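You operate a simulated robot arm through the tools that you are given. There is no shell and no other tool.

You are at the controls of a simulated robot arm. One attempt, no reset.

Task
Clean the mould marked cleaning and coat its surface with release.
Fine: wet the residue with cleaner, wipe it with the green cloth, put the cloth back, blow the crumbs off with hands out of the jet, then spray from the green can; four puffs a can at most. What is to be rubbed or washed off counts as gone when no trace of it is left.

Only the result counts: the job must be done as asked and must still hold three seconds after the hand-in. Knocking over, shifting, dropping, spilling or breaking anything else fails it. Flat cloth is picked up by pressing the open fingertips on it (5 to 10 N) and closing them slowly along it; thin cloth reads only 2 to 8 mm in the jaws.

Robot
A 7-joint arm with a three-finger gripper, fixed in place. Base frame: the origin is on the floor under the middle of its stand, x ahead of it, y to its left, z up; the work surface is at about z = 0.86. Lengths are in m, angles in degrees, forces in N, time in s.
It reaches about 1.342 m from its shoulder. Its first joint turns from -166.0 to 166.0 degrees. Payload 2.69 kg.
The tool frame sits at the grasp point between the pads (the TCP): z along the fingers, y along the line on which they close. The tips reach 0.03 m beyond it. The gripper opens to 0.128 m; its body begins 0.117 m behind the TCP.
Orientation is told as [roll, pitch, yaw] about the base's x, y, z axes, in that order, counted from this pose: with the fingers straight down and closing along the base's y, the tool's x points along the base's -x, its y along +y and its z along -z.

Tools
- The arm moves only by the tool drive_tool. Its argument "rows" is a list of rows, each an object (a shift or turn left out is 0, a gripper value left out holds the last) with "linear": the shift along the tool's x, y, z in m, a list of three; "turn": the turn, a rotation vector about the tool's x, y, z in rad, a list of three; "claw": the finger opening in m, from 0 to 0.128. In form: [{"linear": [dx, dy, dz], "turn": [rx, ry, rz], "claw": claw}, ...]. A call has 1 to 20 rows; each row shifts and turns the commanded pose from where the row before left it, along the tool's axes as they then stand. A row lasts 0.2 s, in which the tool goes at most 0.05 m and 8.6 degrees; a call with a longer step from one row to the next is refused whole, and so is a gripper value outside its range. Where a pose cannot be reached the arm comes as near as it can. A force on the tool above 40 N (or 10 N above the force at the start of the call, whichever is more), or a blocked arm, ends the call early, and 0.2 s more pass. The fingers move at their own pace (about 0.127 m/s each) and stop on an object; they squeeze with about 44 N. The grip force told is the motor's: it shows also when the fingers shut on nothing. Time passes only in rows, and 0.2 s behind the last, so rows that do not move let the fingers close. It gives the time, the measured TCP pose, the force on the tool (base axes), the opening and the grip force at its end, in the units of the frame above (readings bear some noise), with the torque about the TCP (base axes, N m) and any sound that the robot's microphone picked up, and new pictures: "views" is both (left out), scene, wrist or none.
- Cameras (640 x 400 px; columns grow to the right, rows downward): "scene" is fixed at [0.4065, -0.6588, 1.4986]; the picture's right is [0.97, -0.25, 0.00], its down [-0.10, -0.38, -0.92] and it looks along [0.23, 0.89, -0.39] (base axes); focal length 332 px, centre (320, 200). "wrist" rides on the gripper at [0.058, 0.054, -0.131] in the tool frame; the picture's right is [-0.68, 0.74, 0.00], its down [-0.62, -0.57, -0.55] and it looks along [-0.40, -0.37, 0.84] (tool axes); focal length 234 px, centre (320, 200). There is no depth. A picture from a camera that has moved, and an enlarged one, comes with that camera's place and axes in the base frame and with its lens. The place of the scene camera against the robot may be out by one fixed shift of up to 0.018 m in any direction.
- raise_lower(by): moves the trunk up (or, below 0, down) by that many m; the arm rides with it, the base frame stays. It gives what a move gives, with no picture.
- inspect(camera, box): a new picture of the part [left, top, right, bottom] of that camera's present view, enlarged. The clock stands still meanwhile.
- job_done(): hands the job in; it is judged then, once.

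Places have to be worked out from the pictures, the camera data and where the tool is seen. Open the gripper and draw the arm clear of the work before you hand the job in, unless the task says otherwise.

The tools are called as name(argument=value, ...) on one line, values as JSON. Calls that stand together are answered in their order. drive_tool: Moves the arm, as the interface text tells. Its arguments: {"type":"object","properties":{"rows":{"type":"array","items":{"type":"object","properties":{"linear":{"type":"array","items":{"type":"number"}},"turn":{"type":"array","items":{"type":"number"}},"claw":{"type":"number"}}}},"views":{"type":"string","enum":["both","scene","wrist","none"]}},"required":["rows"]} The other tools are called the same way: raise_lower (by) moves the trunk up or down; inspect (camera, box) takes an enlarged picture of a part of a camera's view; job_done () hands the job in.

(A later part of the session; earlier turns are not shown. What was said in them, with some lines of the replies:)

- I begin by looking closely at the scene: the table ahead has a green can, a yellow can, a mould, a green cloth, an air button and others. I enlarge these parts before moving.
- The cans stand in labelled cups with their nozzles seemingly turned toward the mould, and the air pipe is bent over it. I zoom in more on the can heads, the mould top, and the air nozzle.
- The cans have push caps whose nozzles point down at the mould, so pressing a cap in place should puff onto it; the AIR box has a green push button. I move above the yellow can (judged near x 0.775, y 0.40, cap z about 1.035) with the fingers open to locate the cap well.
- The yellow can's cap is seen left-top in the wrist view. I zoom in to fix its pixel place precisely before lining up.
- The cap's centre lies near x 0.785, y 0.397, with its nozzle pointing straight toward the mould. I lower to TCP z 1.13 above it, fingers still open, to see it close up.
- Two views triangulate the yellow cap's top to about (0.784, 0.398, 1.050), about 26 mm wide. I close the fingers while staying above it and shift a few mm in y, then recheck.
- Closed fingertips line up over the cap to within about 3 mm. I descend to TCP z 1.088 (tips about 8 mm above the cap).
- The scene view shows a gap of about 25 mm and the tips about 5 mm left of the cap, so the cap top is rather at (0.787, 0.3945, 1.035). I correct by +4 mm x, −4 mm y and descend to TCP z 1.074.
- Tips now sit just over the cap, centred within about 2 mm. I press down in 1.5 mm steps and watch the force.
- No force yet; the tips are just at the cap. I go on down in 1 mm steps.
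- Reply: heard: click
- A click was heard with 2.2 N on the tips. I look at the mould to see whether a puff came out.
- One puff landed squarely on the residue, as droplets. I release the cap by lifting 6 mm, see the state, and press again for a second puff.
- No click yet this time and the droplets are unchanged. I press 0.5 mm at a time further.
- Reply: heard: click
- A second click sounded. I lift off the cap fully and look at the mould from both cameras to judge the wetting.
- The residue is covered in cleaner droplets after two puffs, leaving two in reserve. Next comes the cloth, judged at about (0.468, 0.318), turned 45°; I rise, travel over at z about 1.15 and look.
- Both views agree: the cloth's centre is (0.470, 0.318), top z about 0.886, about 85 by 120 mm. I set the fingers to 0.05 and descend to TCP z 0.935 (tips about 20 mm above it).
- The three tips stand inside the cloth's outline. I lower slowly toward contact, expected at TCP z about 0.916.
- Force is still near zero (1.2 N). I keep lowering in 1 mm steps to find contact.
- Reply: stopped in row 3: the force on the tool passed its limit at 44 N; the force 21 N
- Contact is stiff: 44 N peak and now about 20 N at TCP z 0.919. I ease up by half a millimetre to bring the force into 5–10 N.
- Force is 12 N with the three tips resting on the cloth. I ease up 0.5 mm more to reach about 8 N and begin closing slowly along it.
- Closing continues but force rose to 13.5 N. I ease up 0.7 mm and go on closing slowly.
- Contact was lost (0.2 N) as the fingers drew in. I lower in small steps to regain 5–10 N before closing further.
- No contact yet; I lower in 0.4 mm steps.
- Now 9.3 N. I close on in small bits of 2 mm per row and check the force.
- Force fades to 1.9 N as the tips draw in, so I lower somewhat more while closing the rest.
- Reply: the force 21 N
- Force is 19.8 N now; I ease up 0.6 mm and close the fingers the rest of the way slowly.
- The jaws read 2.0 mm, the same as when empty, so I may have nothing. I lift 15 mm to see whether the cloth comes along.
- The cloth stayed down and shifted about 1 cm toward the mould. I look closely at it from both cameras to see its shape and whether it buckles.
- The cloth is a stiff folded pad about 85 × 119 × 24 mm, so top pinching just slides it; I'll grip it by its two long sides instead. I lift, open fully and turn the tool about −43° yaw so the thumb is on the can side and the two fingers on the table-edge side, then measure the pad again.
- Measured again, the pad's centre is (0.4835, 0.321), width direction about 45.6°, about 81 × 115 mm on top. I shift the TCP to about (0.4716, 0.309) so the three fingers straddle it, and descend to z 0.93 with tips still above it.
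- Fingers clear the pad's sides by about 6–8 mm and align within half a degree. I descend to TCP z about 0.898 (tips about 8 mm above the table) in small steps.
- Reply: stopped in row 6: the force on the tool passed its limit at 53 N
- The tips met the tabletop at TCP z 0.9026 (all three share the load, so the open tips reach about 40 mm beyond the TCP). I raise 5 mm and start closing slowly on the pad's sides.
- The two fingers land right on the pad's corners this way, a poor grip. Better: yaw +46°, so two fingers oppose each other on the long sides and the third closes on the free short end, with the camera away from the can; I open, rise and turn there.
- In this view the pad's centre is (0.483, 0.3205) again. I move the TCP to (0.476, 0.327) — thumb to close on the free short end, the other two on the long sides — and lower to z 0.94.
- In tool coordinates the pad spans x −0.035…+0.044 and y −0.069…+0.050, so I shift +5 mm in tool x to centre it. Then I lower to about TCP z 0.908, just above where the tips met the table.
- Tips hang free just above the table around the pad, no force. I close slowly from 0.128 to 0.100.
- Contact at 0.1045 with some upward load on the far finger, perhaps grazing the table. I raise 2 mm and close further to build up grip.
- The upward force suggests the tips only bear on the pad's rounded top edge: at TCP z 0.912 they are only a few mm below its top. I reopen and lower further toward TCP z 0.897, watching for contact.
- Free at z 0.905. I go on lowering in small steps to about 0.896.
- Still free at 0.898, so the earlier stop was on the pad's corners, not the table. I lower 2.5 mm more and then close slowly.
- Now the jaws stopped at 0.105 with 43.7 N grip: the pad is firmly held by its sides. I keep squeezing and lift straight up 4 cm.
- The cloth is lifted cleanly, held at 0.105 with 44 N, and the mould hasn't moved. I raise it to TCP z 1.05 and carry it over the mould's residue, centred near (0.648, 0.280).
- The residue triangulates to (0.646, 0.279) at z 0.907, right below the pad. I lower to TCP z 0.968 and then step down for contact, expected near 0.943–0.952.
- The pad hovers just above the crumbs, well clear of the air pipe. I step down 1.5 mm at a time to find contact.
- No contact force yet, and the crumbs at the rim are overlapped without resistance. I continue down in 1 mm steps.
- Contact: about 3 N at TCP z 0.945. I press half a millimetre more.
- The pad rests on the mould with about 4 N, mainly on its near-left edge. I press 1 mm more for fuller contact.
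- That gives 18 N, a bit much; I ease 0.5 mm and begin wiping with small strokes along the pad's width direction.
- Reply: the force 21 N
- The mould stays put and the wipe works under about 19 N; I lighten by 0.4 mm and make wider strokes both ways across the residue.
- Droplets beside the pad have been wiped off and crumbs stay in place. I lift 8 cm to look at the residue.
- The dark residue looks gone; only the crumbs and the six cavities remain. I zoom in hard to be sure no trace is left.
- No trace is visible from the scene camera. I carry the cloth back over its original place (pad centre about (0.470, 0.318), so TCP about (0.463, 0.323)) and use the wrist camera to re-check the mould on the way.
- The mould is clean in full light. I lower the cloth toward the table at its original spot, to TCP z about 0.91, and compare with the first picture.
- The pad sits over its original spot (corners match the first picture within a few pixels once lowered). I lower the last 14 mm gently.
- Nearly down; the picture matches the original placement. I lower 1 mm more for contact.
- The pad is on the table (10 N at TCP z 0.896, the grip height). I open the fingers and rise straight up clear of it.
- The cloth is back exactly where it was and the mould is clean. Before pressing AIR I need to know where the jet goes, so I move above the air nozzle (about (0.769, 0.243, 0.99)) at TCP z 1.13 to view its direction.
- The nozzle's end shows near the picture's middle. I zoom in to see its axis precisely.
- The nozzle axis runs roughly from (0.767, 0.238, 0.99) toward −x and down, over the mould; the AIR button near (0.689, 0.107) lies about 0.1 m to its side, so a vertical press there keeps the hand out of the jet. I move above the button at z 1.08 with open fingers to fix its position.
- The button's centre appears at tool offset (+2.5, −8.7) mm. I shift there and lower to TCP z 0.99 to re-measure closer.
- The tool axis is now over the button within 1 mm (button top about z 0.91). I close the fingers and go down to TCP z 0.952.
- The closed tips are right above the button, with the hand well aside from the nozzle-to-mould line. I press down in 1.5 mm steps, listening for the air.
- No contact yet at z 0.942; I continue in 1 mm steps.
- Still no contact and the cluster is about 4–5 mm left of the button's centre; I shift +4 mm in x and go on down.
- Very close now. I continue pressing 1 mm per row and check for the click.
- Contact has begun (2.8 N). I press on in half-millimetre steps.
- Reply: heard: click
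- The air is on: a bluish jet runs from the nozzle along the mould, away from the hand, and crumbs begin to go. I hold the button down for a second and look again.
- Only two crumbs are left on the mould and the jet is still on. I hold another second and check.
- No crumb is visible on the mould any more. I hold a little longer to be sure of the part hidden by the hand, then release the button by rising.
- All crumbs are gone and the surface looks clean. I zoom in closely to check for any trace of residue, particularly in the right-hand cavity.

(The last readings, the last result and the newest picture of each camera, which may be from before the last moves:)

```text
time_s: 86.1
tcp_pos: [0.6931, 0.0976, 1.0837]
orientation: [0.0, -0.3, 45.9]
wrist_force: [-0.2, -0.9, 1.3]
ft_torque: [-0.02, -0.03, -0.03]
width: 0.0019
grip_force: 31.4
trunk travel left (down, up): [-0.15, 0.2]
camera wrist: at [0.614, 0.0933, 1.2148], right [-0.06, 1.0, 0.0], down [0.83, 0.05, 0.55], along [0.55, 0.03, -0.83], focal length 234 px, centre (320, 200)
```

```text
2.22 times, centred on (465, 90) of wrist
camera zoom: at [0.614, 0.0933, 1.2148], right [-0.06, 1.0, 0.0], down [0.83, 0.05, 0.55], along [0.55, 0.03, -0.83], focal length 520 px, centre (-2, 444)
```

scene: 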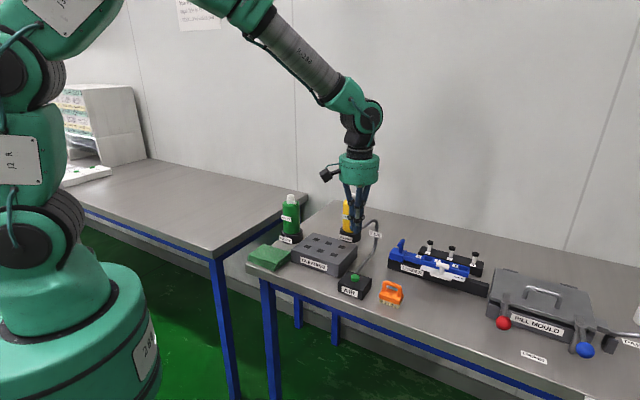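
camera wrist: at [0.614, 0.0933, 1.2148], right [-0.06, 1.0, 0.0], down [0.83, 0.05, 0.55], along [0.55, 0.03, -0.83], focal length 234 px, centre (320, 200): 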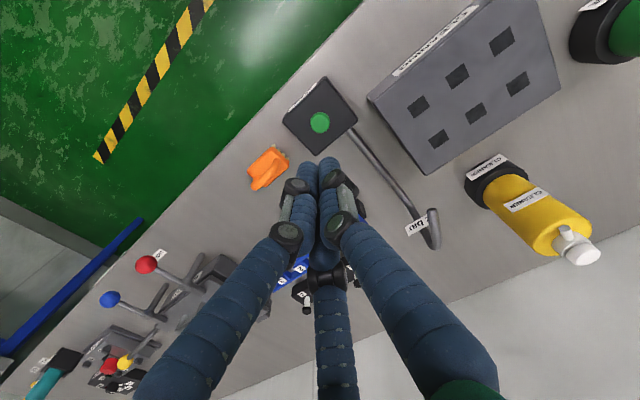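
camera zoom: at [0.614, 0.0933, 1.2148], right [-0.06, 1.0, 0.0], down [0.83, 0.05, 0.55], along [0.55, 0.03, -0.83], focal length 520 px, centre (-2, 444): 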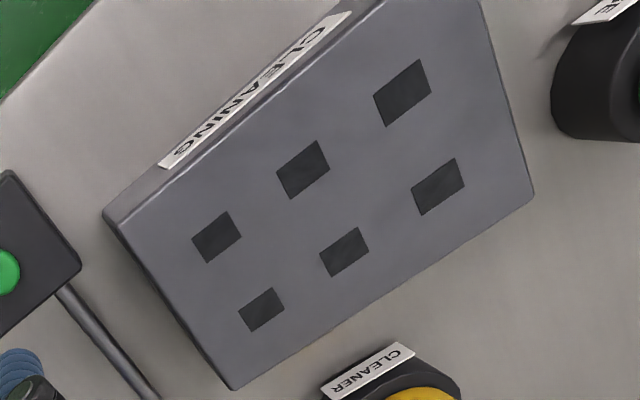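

The mould is clean; the tint is only the yellow can's reflection. Next I rise to z 1.15 and move over the green RELEASE can (cap judged near (0.562, 0.441)), opening the fingers to see the cap.

drive_tool(rows=[{"linear": [0, 0, -0.04]}, {"linear": [0, 0, -0.026]}, {"linear": [-0.0194, 0.0416, 0]}, {"linear": [-0.0194, 0.0416, 0]}, {"linear": [-0.0194, 0.0416, 0]}, {"linear": [-0.0194, 0.0416, 0]}, {"linear": [-0.0194, 0.0416, 0]}, {"linear": [-0.0194, 0.0416, 0]}, {"linear": [-0.0194, 0.0416, 0], "claw": 0.1}, {"linear": [-0.0194, 0.0416, 0]}, {}, {}], views="both")

inspect(camera="wrist", box=[240, 70, 400, 210])

```text
time_s: 88.7
tcp_pos: [0.5669, 0.4368, 1.1449]
orientation: [0.0, -0.2, 46.1]
wrist_force: [1.3, -0.3, 0.3]
ft_torque: [0.02, 0.02, -0.03]
width: 0.1002
grip_force: 0.1
trunk travel left (down, up): [-0.15, 0.2]
camera wrist: at [0.4864, 0.4337, 1.2766], right [-0.06, 1.0, 0.0], down [0.83, 0.05, 0.55], along [0.55, 0.03, -0.83], focal length 234 px, centre (320, 200)
```

scene: 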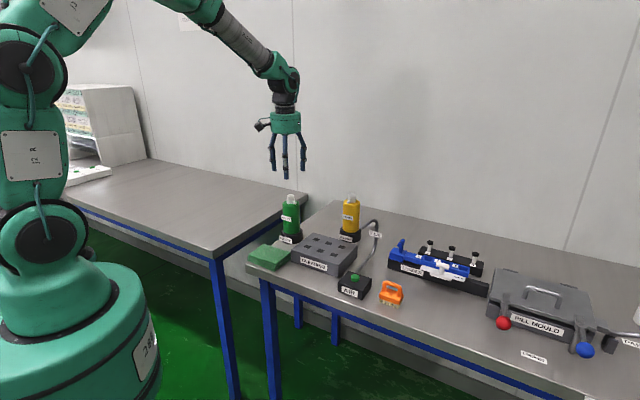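
wrist: 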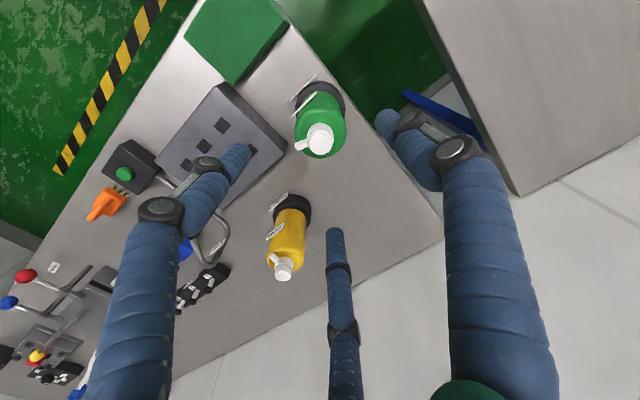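

```text
2.86 times, centred on (320, 140) of wrist
camera zoom: at [0.4864, 0.4337, 1.2766], right [-0.06, 1.0, 0.0], down [0.83, 0.05, 0.55], along [0.55, 0.03, -0.83], focal length 669 px, centre (320, 371)
```

zoom: 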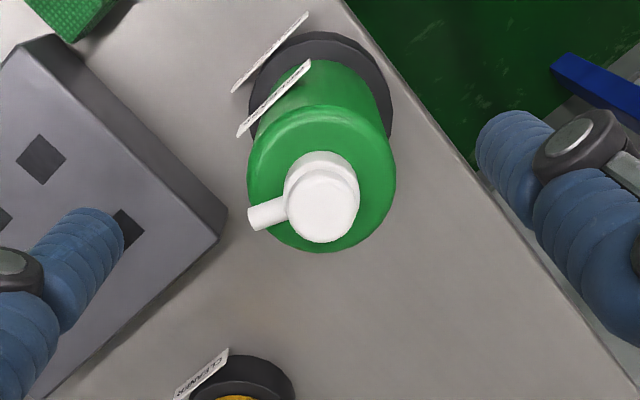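

The cap shows at tool offset (−3.7, −1.3) mm. I shift, lower to TCP z 1.11 and re-measure with the fingers still open above the cap.

drive_tool(rows=[{"linear": [-0.0037, -0.0013, 0.02]}, {"linear": [0, 0, 0.015]}, {}], views="none")

inspect(camera="wrist", box=[240, 80, 400, 220])

inspect(camera="scene", box=[265, 150, 325, 210])

```text
time_s: 89.5
tcp_pos: [0.5675, 0.439, 1.1115]
orientation: [0.0, -0.2, 45.9]
wrist_force: [0.1, 0.1, 0.6]
ft_torque: [0.02, 0.0, -0.01]
width: 0.1001
grip_force: 0.0
trunk travel left (down, up): [-0.15, 0.2]
```

```text
2.86 times, centred on (320, 150) of wrist
camera zoom: at [0.4891, 0.4358, 1.2428], right [-0.06, 1.0, 0.0], down [0.83, 0.05, 0.55], along [0.55, 0.03, -0.83], focal length 669 px, centre (320, 343)
```

zoom: 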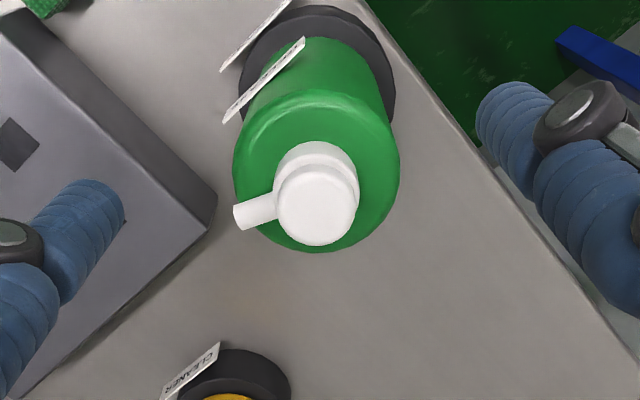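

```text
6.67 times, centred on (295, 180) of scene
camera zoom: at [0.4065, -0.6588, 1.4986], right [0.97, -0.25, 0.0], down [-0.1, -0.38, -0.92], along [0.23, 0.89, -0.39], focal length 2215 px, centre (487, 333)
```

zoom: 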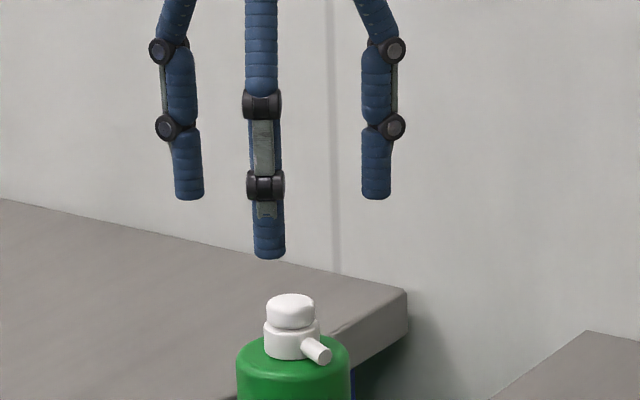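

The cap still lies (−1.8, −2.8) mm off in the tool frame, agreeing with the scene view. I shift, close the fingers, and lower to TCP z 1.085.

drive_tool(rows=[{"linear": [-0.0018, -0.0028, 0], "claw": 0.0}, {}, {}, {}, {"linear": [0, 0, 0.015]}, {"linear": [0, 0, 0.011]}, {}], views="none")

inspect(camera="scene", box=[265, 160, 325, 220])

inspect(camera="wrist", box=[240, 90, 400, 230])

```text
time_s: 91.1
tcp_pos: [0.5717, 0.4388, 1.0873]
orientation: [0.0, -0.1, 46.0]
wrist_force: [0.6, 0.5, 0.8]
ft_torque: [0.01, -0.01, 0.01]
width: 0.0023
grip_force: 31.2
trunk travel left (down, up): [-0.15, 0.2]
```

```text
6.67 times, centred on (295, 190) of scene
camera zoom: at [0.4065, -0.6588, 1.4986], right [0.97, -0.25, 0.0], down [-0.1, -0.38, -0.92], along [0.23, 0.89, -0.39], focal length 2215 px, centre (487, 267)
```

zoom: 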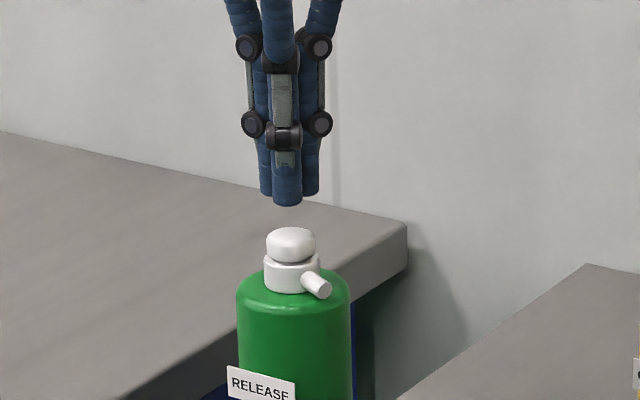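

```text
2.86 times, centred on (320, 160) of wrist
camera zoom: at [0.4933, 0.4352, 1.2184], right [-0.06, 1.0, 0.0], down [0.83, 0.05, 0.55], along [0.55, 0.03, -0.83], focal length 669 px, centre (320, 314)
```

zoom: 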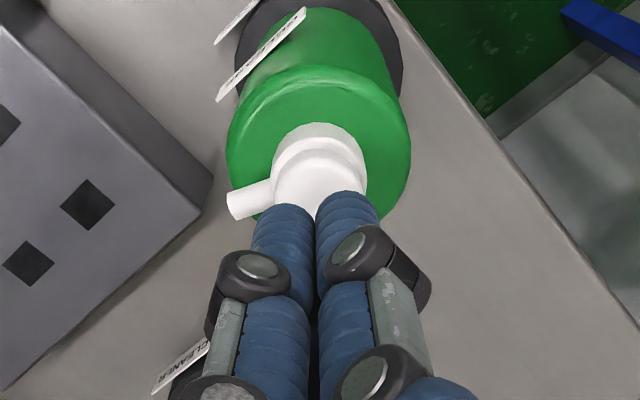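

Cluster and cap are aligned within about 1 mm in the picture. I lower to TCP z 1.069 and then press slowly.

drive_tool(rows=[{"linear": [0, 0, 0.01]}, {"linear": [0, 0, 0.006]}, {"linear": [0, 0, 0.002]}, {}], views="none")

inspect(camera="scene", box=[265, 160, 325, 220])

```text
time_s: 92.1
tcp_pos: [0.5727, 0.4402, 1.0691]
orientation: [0.0, -0.2, 46.0]
wrist_force: [-0.1, -0.7, 0.6]
ft_torque: [-0.02, -0.01, -0.01]
width: 0.002
grip_force: 31.4
trunk travel left (down, up): [-0.15, 0.2]
```

```text
6.67 times, centred on (295, 190) of scene
camera zoom: at [0.4065, -0.6588, 1.4986], right [0.97, -0.25, 0.0], down [-0.1, -0.38, -0.92], along [0.23, 0.89, -0.39], focal length 2215 px, centre (487, 267)
```

zoom: 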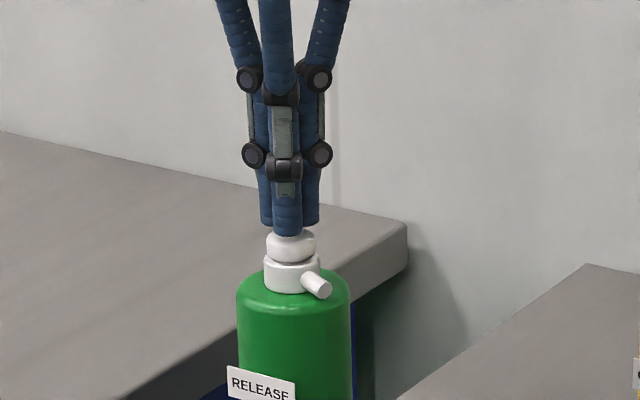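

Tips are just above the cap. I press in 1 mm steps, listening for the click.

drive_tool(rows=[{"linear": [0, 0, 0.001]}, {"linear": [0, 0, 0.001]}, {"linear": [0, 0, 0.001]}, {"linear": [0, 0, 0.001]}], views="none")

```text
time_s: 93.1
tcp_pos: [0.5711, 0.4401, 1.0669]
orientation: [0.0, -0.3, 46.1]
wrist_force: [-0.3, 0.1, 0.1]
ft_torque: [-0.01, 0.0, 0.0]
width: 0.0023
grip_force: 31.4
trunk travel left (down, up): [-0.15, 0.2]
```

drive_tool(rows=[{"linear": [0, 0, 0.001]}, {"linear": [0, 0, 0.001]}], views="none")

```text
time_s: 93.7
tcp_pos: [0.5726, 0.4399, 1.0656]
orientation: [-0.1, -0.2, 46.0]
wrist_force: [-0.3, -0.2, 0.2]
ft_torque: [0.0, -0.03, 0.0]
width: 0.0019
grip_force: 31.4
trunk travel left (down, up): [-0.15, 0.2]
```

Not yet in contact; I go on by 1 mm steps.

drive_tool(rows=[{"linear": [0, 0, 0.001]}, {"linear": [0, 0, 0.001]}], views="none")

```text
time_s: 94.3
tcp_pos: [0.5705, 0.4405, 1.0632]
orientation: [0.0, -0.2, 46.0]
wrist_force: [0.4, -0.2, 1.7]
ft_torque: [-0.02, -0.04, 0.01]
width: 0.0022
grip_force: 31.2
trunk travel left (down, up): [-0.15, 0.2]
```

Contact at 1.7 N. Half a millimetre more should give the puff.

drive_tool(rows=[{"linear": [0, 0, 0.0008]}], views="none")

```text
time_s: 94.7
tcp_pos: [0.5714, 0.4389, 1.0637]
orientation: [0.0, -0.2, 46.0]
wrist_force: [-0.6, 0.4, 1.5]
ft_torque: [0.01, -0.03, -0.01]
width: 0.0023
grip_force: 31.2
trunk travel left (down, up): [-0.15, 0.2]
heard: click
```

A click: the first release puff. I look at the mould's surface.

inspect(camera="scene", box=[290, 225, 380, 285])

inspect(camera="scene", box=[270, 180, 390, 290])

```text
6.67 times, centred on (335, 255) of scene
camera zoom: at [0.4065, -0.6588, 1.4986], right [0.97, -0.25, 0.0], down [-0.1, -0.38, -0.92], along [0.23, 0.89, -0.39], focal length 2215 px, centre (220, -167)
```

zoom: 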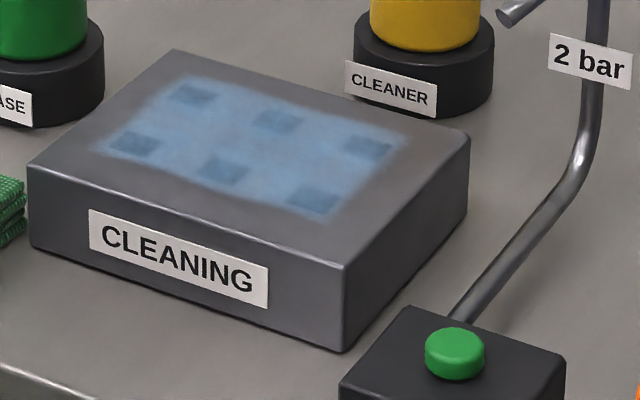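

```text
3.64 times, centred on (330, 235) of scene
camera zoom: at [0.4065, -0.6588, 1.4986], right [0.97, -0.25, 0.0], down [-0.1, -0.38, -0.92], along [0.23, 0.89, -0.39], focal length 1208 px, centre (284, 73)
```

zoom: 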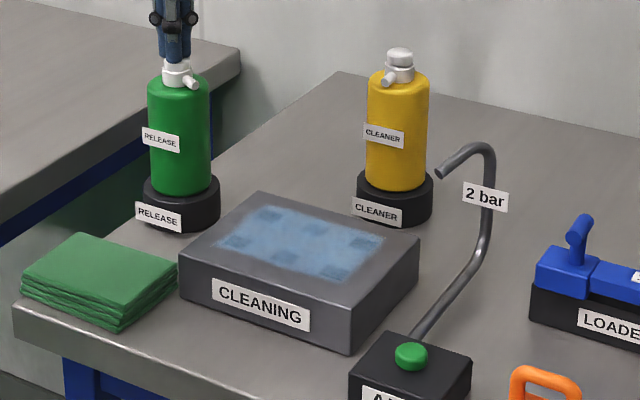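

A bluish release film now covers the cavity area. I release the cap and give one more puff to make the coat full (two of at most four), then compare.

drive_tool(rows=[{"linear": [0, 0, -0.004]}, {"linear": [0, 0, -0.005]}, {}, {}], views="none")

inspect(camera="scene", box=[290, 225, 380, 285])

drive_tool(rows=[{"linear": [0, 0, 0.004]}, {"linear": [0, 0, 0.003]}, {"linear": [0, 0, 0.001]}, {"linear": [0, 0, 0.001]}], views="none")

```text
time_s: 95.7
tcp_pos: [0.5718, 0.4401, 1.0706]
orientation: [0.0, -0.2, 46.0]
wrist_force: [0.5, 0.0, 0.7]
ft_torque: [-0.01, -0.02, 0.03]
width: 0.0022
grip_force: 31.5
trunk travel left (down, up): [-0.15, 0.2]
```

```text
6.67 times, centred on (335, 255) of scene
camera zoom: at [0.4065, -0.6588, 1.4986], right [0.97, -0.25, 0.0], down [-0.1, -0.38, -0.92], along [0.23, 0.89, -0.39], focal length 2215 px, centre (220, -167)
```

zoom: 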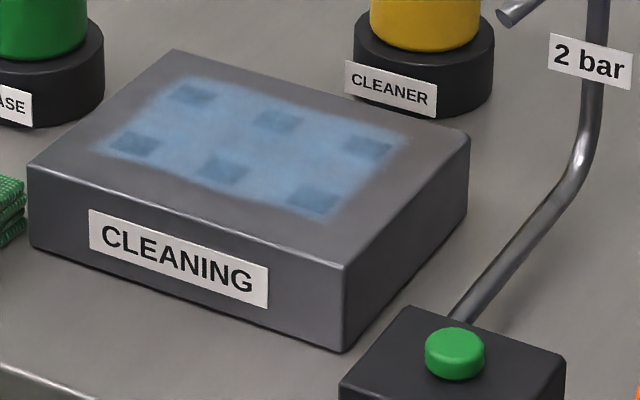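

```text
time_s: 96.7
tcp_pos: [0.572, 0.4391, 1.0617]
orientation: [-0.1, -0.2, 46.0]
wrist_force: [-0.7, -1.6, 3.4]
ft_torque: [-0.02, 0.0, -0.01]
width: 0.0061
grip_force: 31.4
trunk travel left (down, up): [-0.15, 0.2]
heard: click
```

The second click sounded. I check whether the coat changed.

inspect(camera="scene", box=[290, 225, 380, 285])

inspect(camera="scene", box=[302, 230, 357, 264])

```text
6.67 times, centred on (335, 255) of scene
camera zoom: at [0.4065, -0.6588, 1.4986], right [0.97, -0.25, 0.0], down [-0.1, -0.38, -0.92], along [0.23, 0.89, -0.39], focal length 2215 px, centre (220, -167)
```

zoom: 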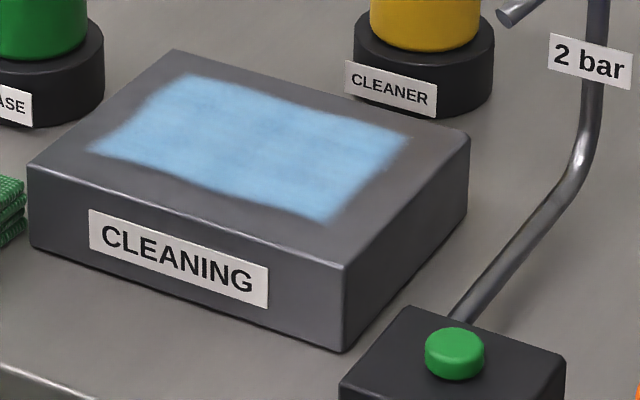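

```text
11.64 times, centred on (330, 247) of scene
camera zoom: at [0.4065, -0.6588, 1.4986], right [0.97, -0.25, 0.0], down [-0.1, -0.38, -0.92], along [0.23, 0.89, -0.39], focal length 3866 px, centre (210, -347)
```

zoom: 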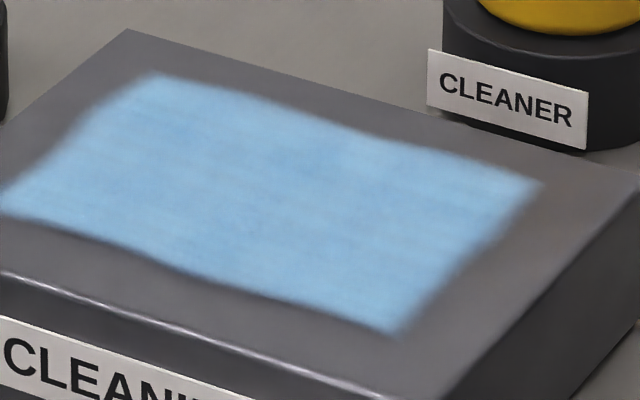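

The coat is now dense and even over all cavities. I lift off the cap, retreat up and away from the work, and open the gripper.

drive_tool(rows=[{"linear": [0, 0, -0.004]}, {"linear": [0, 0, -0.008]}, {"linear": [0, 0, -0.03]}, {"linear": [0, 0, -0.045]}, {"linear": [0, 0, -0.045]}, {"linear": [0, 0, -0.045]}, {"linear": [0, 0, -0.045]}, {"linear": [0.02, 0.03, -0.02], "claw": 0.128}, {"linear": [0.02, 0.03, 0]}, {"linear": [0.02, 0.03, 0]}, {}, {}], views="both")

inspect(camera="scene", box=[235, 180, 415, 310])

inspect(camera="scene", box=[380, 220, 640, 390])

```text
time_s: 99.3
tcp_pos: [0.4667, 0.462, 1.3033]
orientation: [0.0, -0.2, 46.1]
wrist_force: [-0.2, 0.2, -0.4]
ft_torque: [0.03, 0.02, 0.01]
width: 0.1279
grip_force: 0.1
trunk travel left (down, up): [-0.15, 0.2]
camera wrist: at [0.3881, 0.4578, 1.4341], right [-0.06, 1.0, 0.0], down [0.83, 0.05, 0.55], along [0.55, 0.03, -0.83], focal length 234 px, centre (320, 200)
```

scene: 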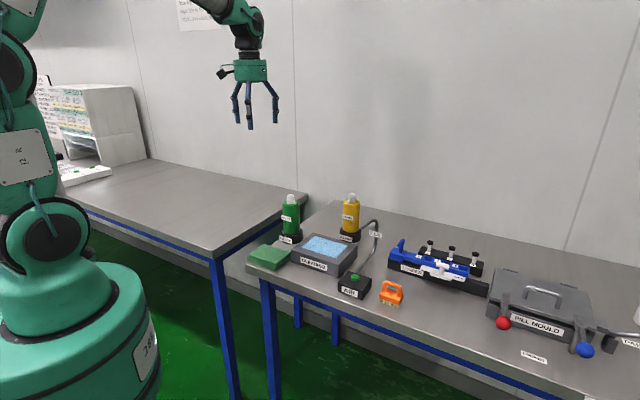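
wrist: 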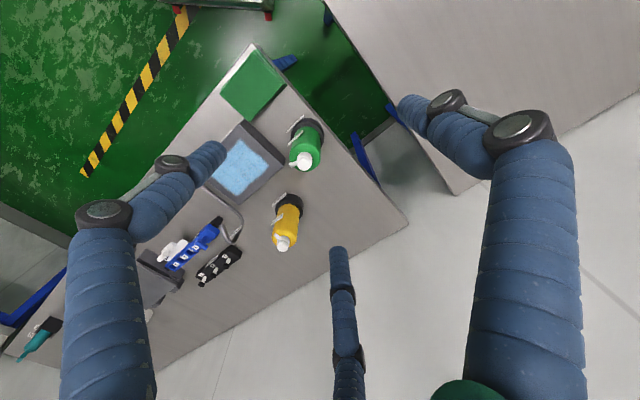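

```text
3.08 times, centred on (325, 245) of scene
camera zoom: at [0.4065, -0.6588, 1.4986], right [0.97, -0.25, 0.0], down [-0.1, -0.38, -0.92], along [0.23, 0.89, -0.39], focal length 1022 px, centre (305, 62)
```

zoom: 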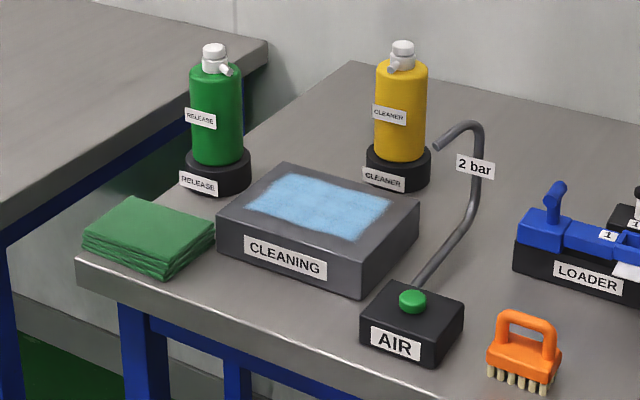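

```text
2.35 times, centred on (510, 305) of scene
camera zoom: at [0.4065, -0.6588, 1.4986], right [0.97, -0.25, 0.0], down [-0.1, -0.38, -0.92], along [0.23, 0.89, -0.39], focal length 782 px, centre (-127, -47)
```

zoom: 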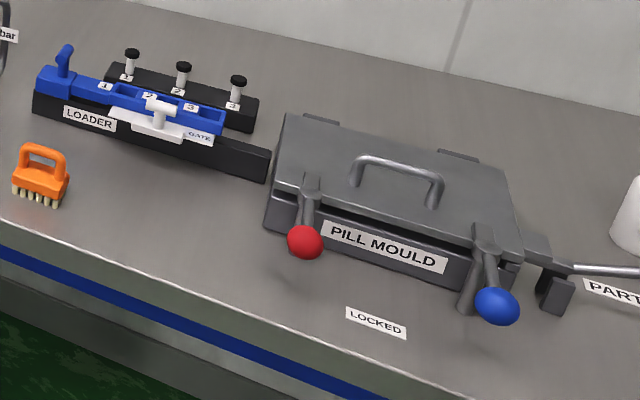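

The mould is clean and evenly coated. The cloth is back in place, both cans are upright in their cups, nothing else has moved, and the arm is clear with its gripper open. I hand the job in.

job_done()

```text
The job is handed in.
```

I cleaned the mould marked CLEANING, coated it with release and handed the job in. I don't have the verdict.

- **Cleaner:** I gave it two puffs from the yellow can, which covered the residue with droplets.
- **Wiping:** I wiped the residue with the green cloth, and no trace showed in close-ups from either camera.
- **Cloth:** My first attempt to pick it up from the top failed and pushed it about 1 cm toward the mould. I then gripped it by its sides and, after wiping, put it back where it started, within a few millimetres by the pictures.
- **Crumbs:** I held the air button down for several seconds with the hand to the side of the jet, and all eight crumbs blew off the mould.
- **Release:** I gave it two puffs from the green can, which left a dense, even film over all six cavities.

At hand-in the cans and everything else on the bench looked unmoved, and the arm was clear with the gripper open.
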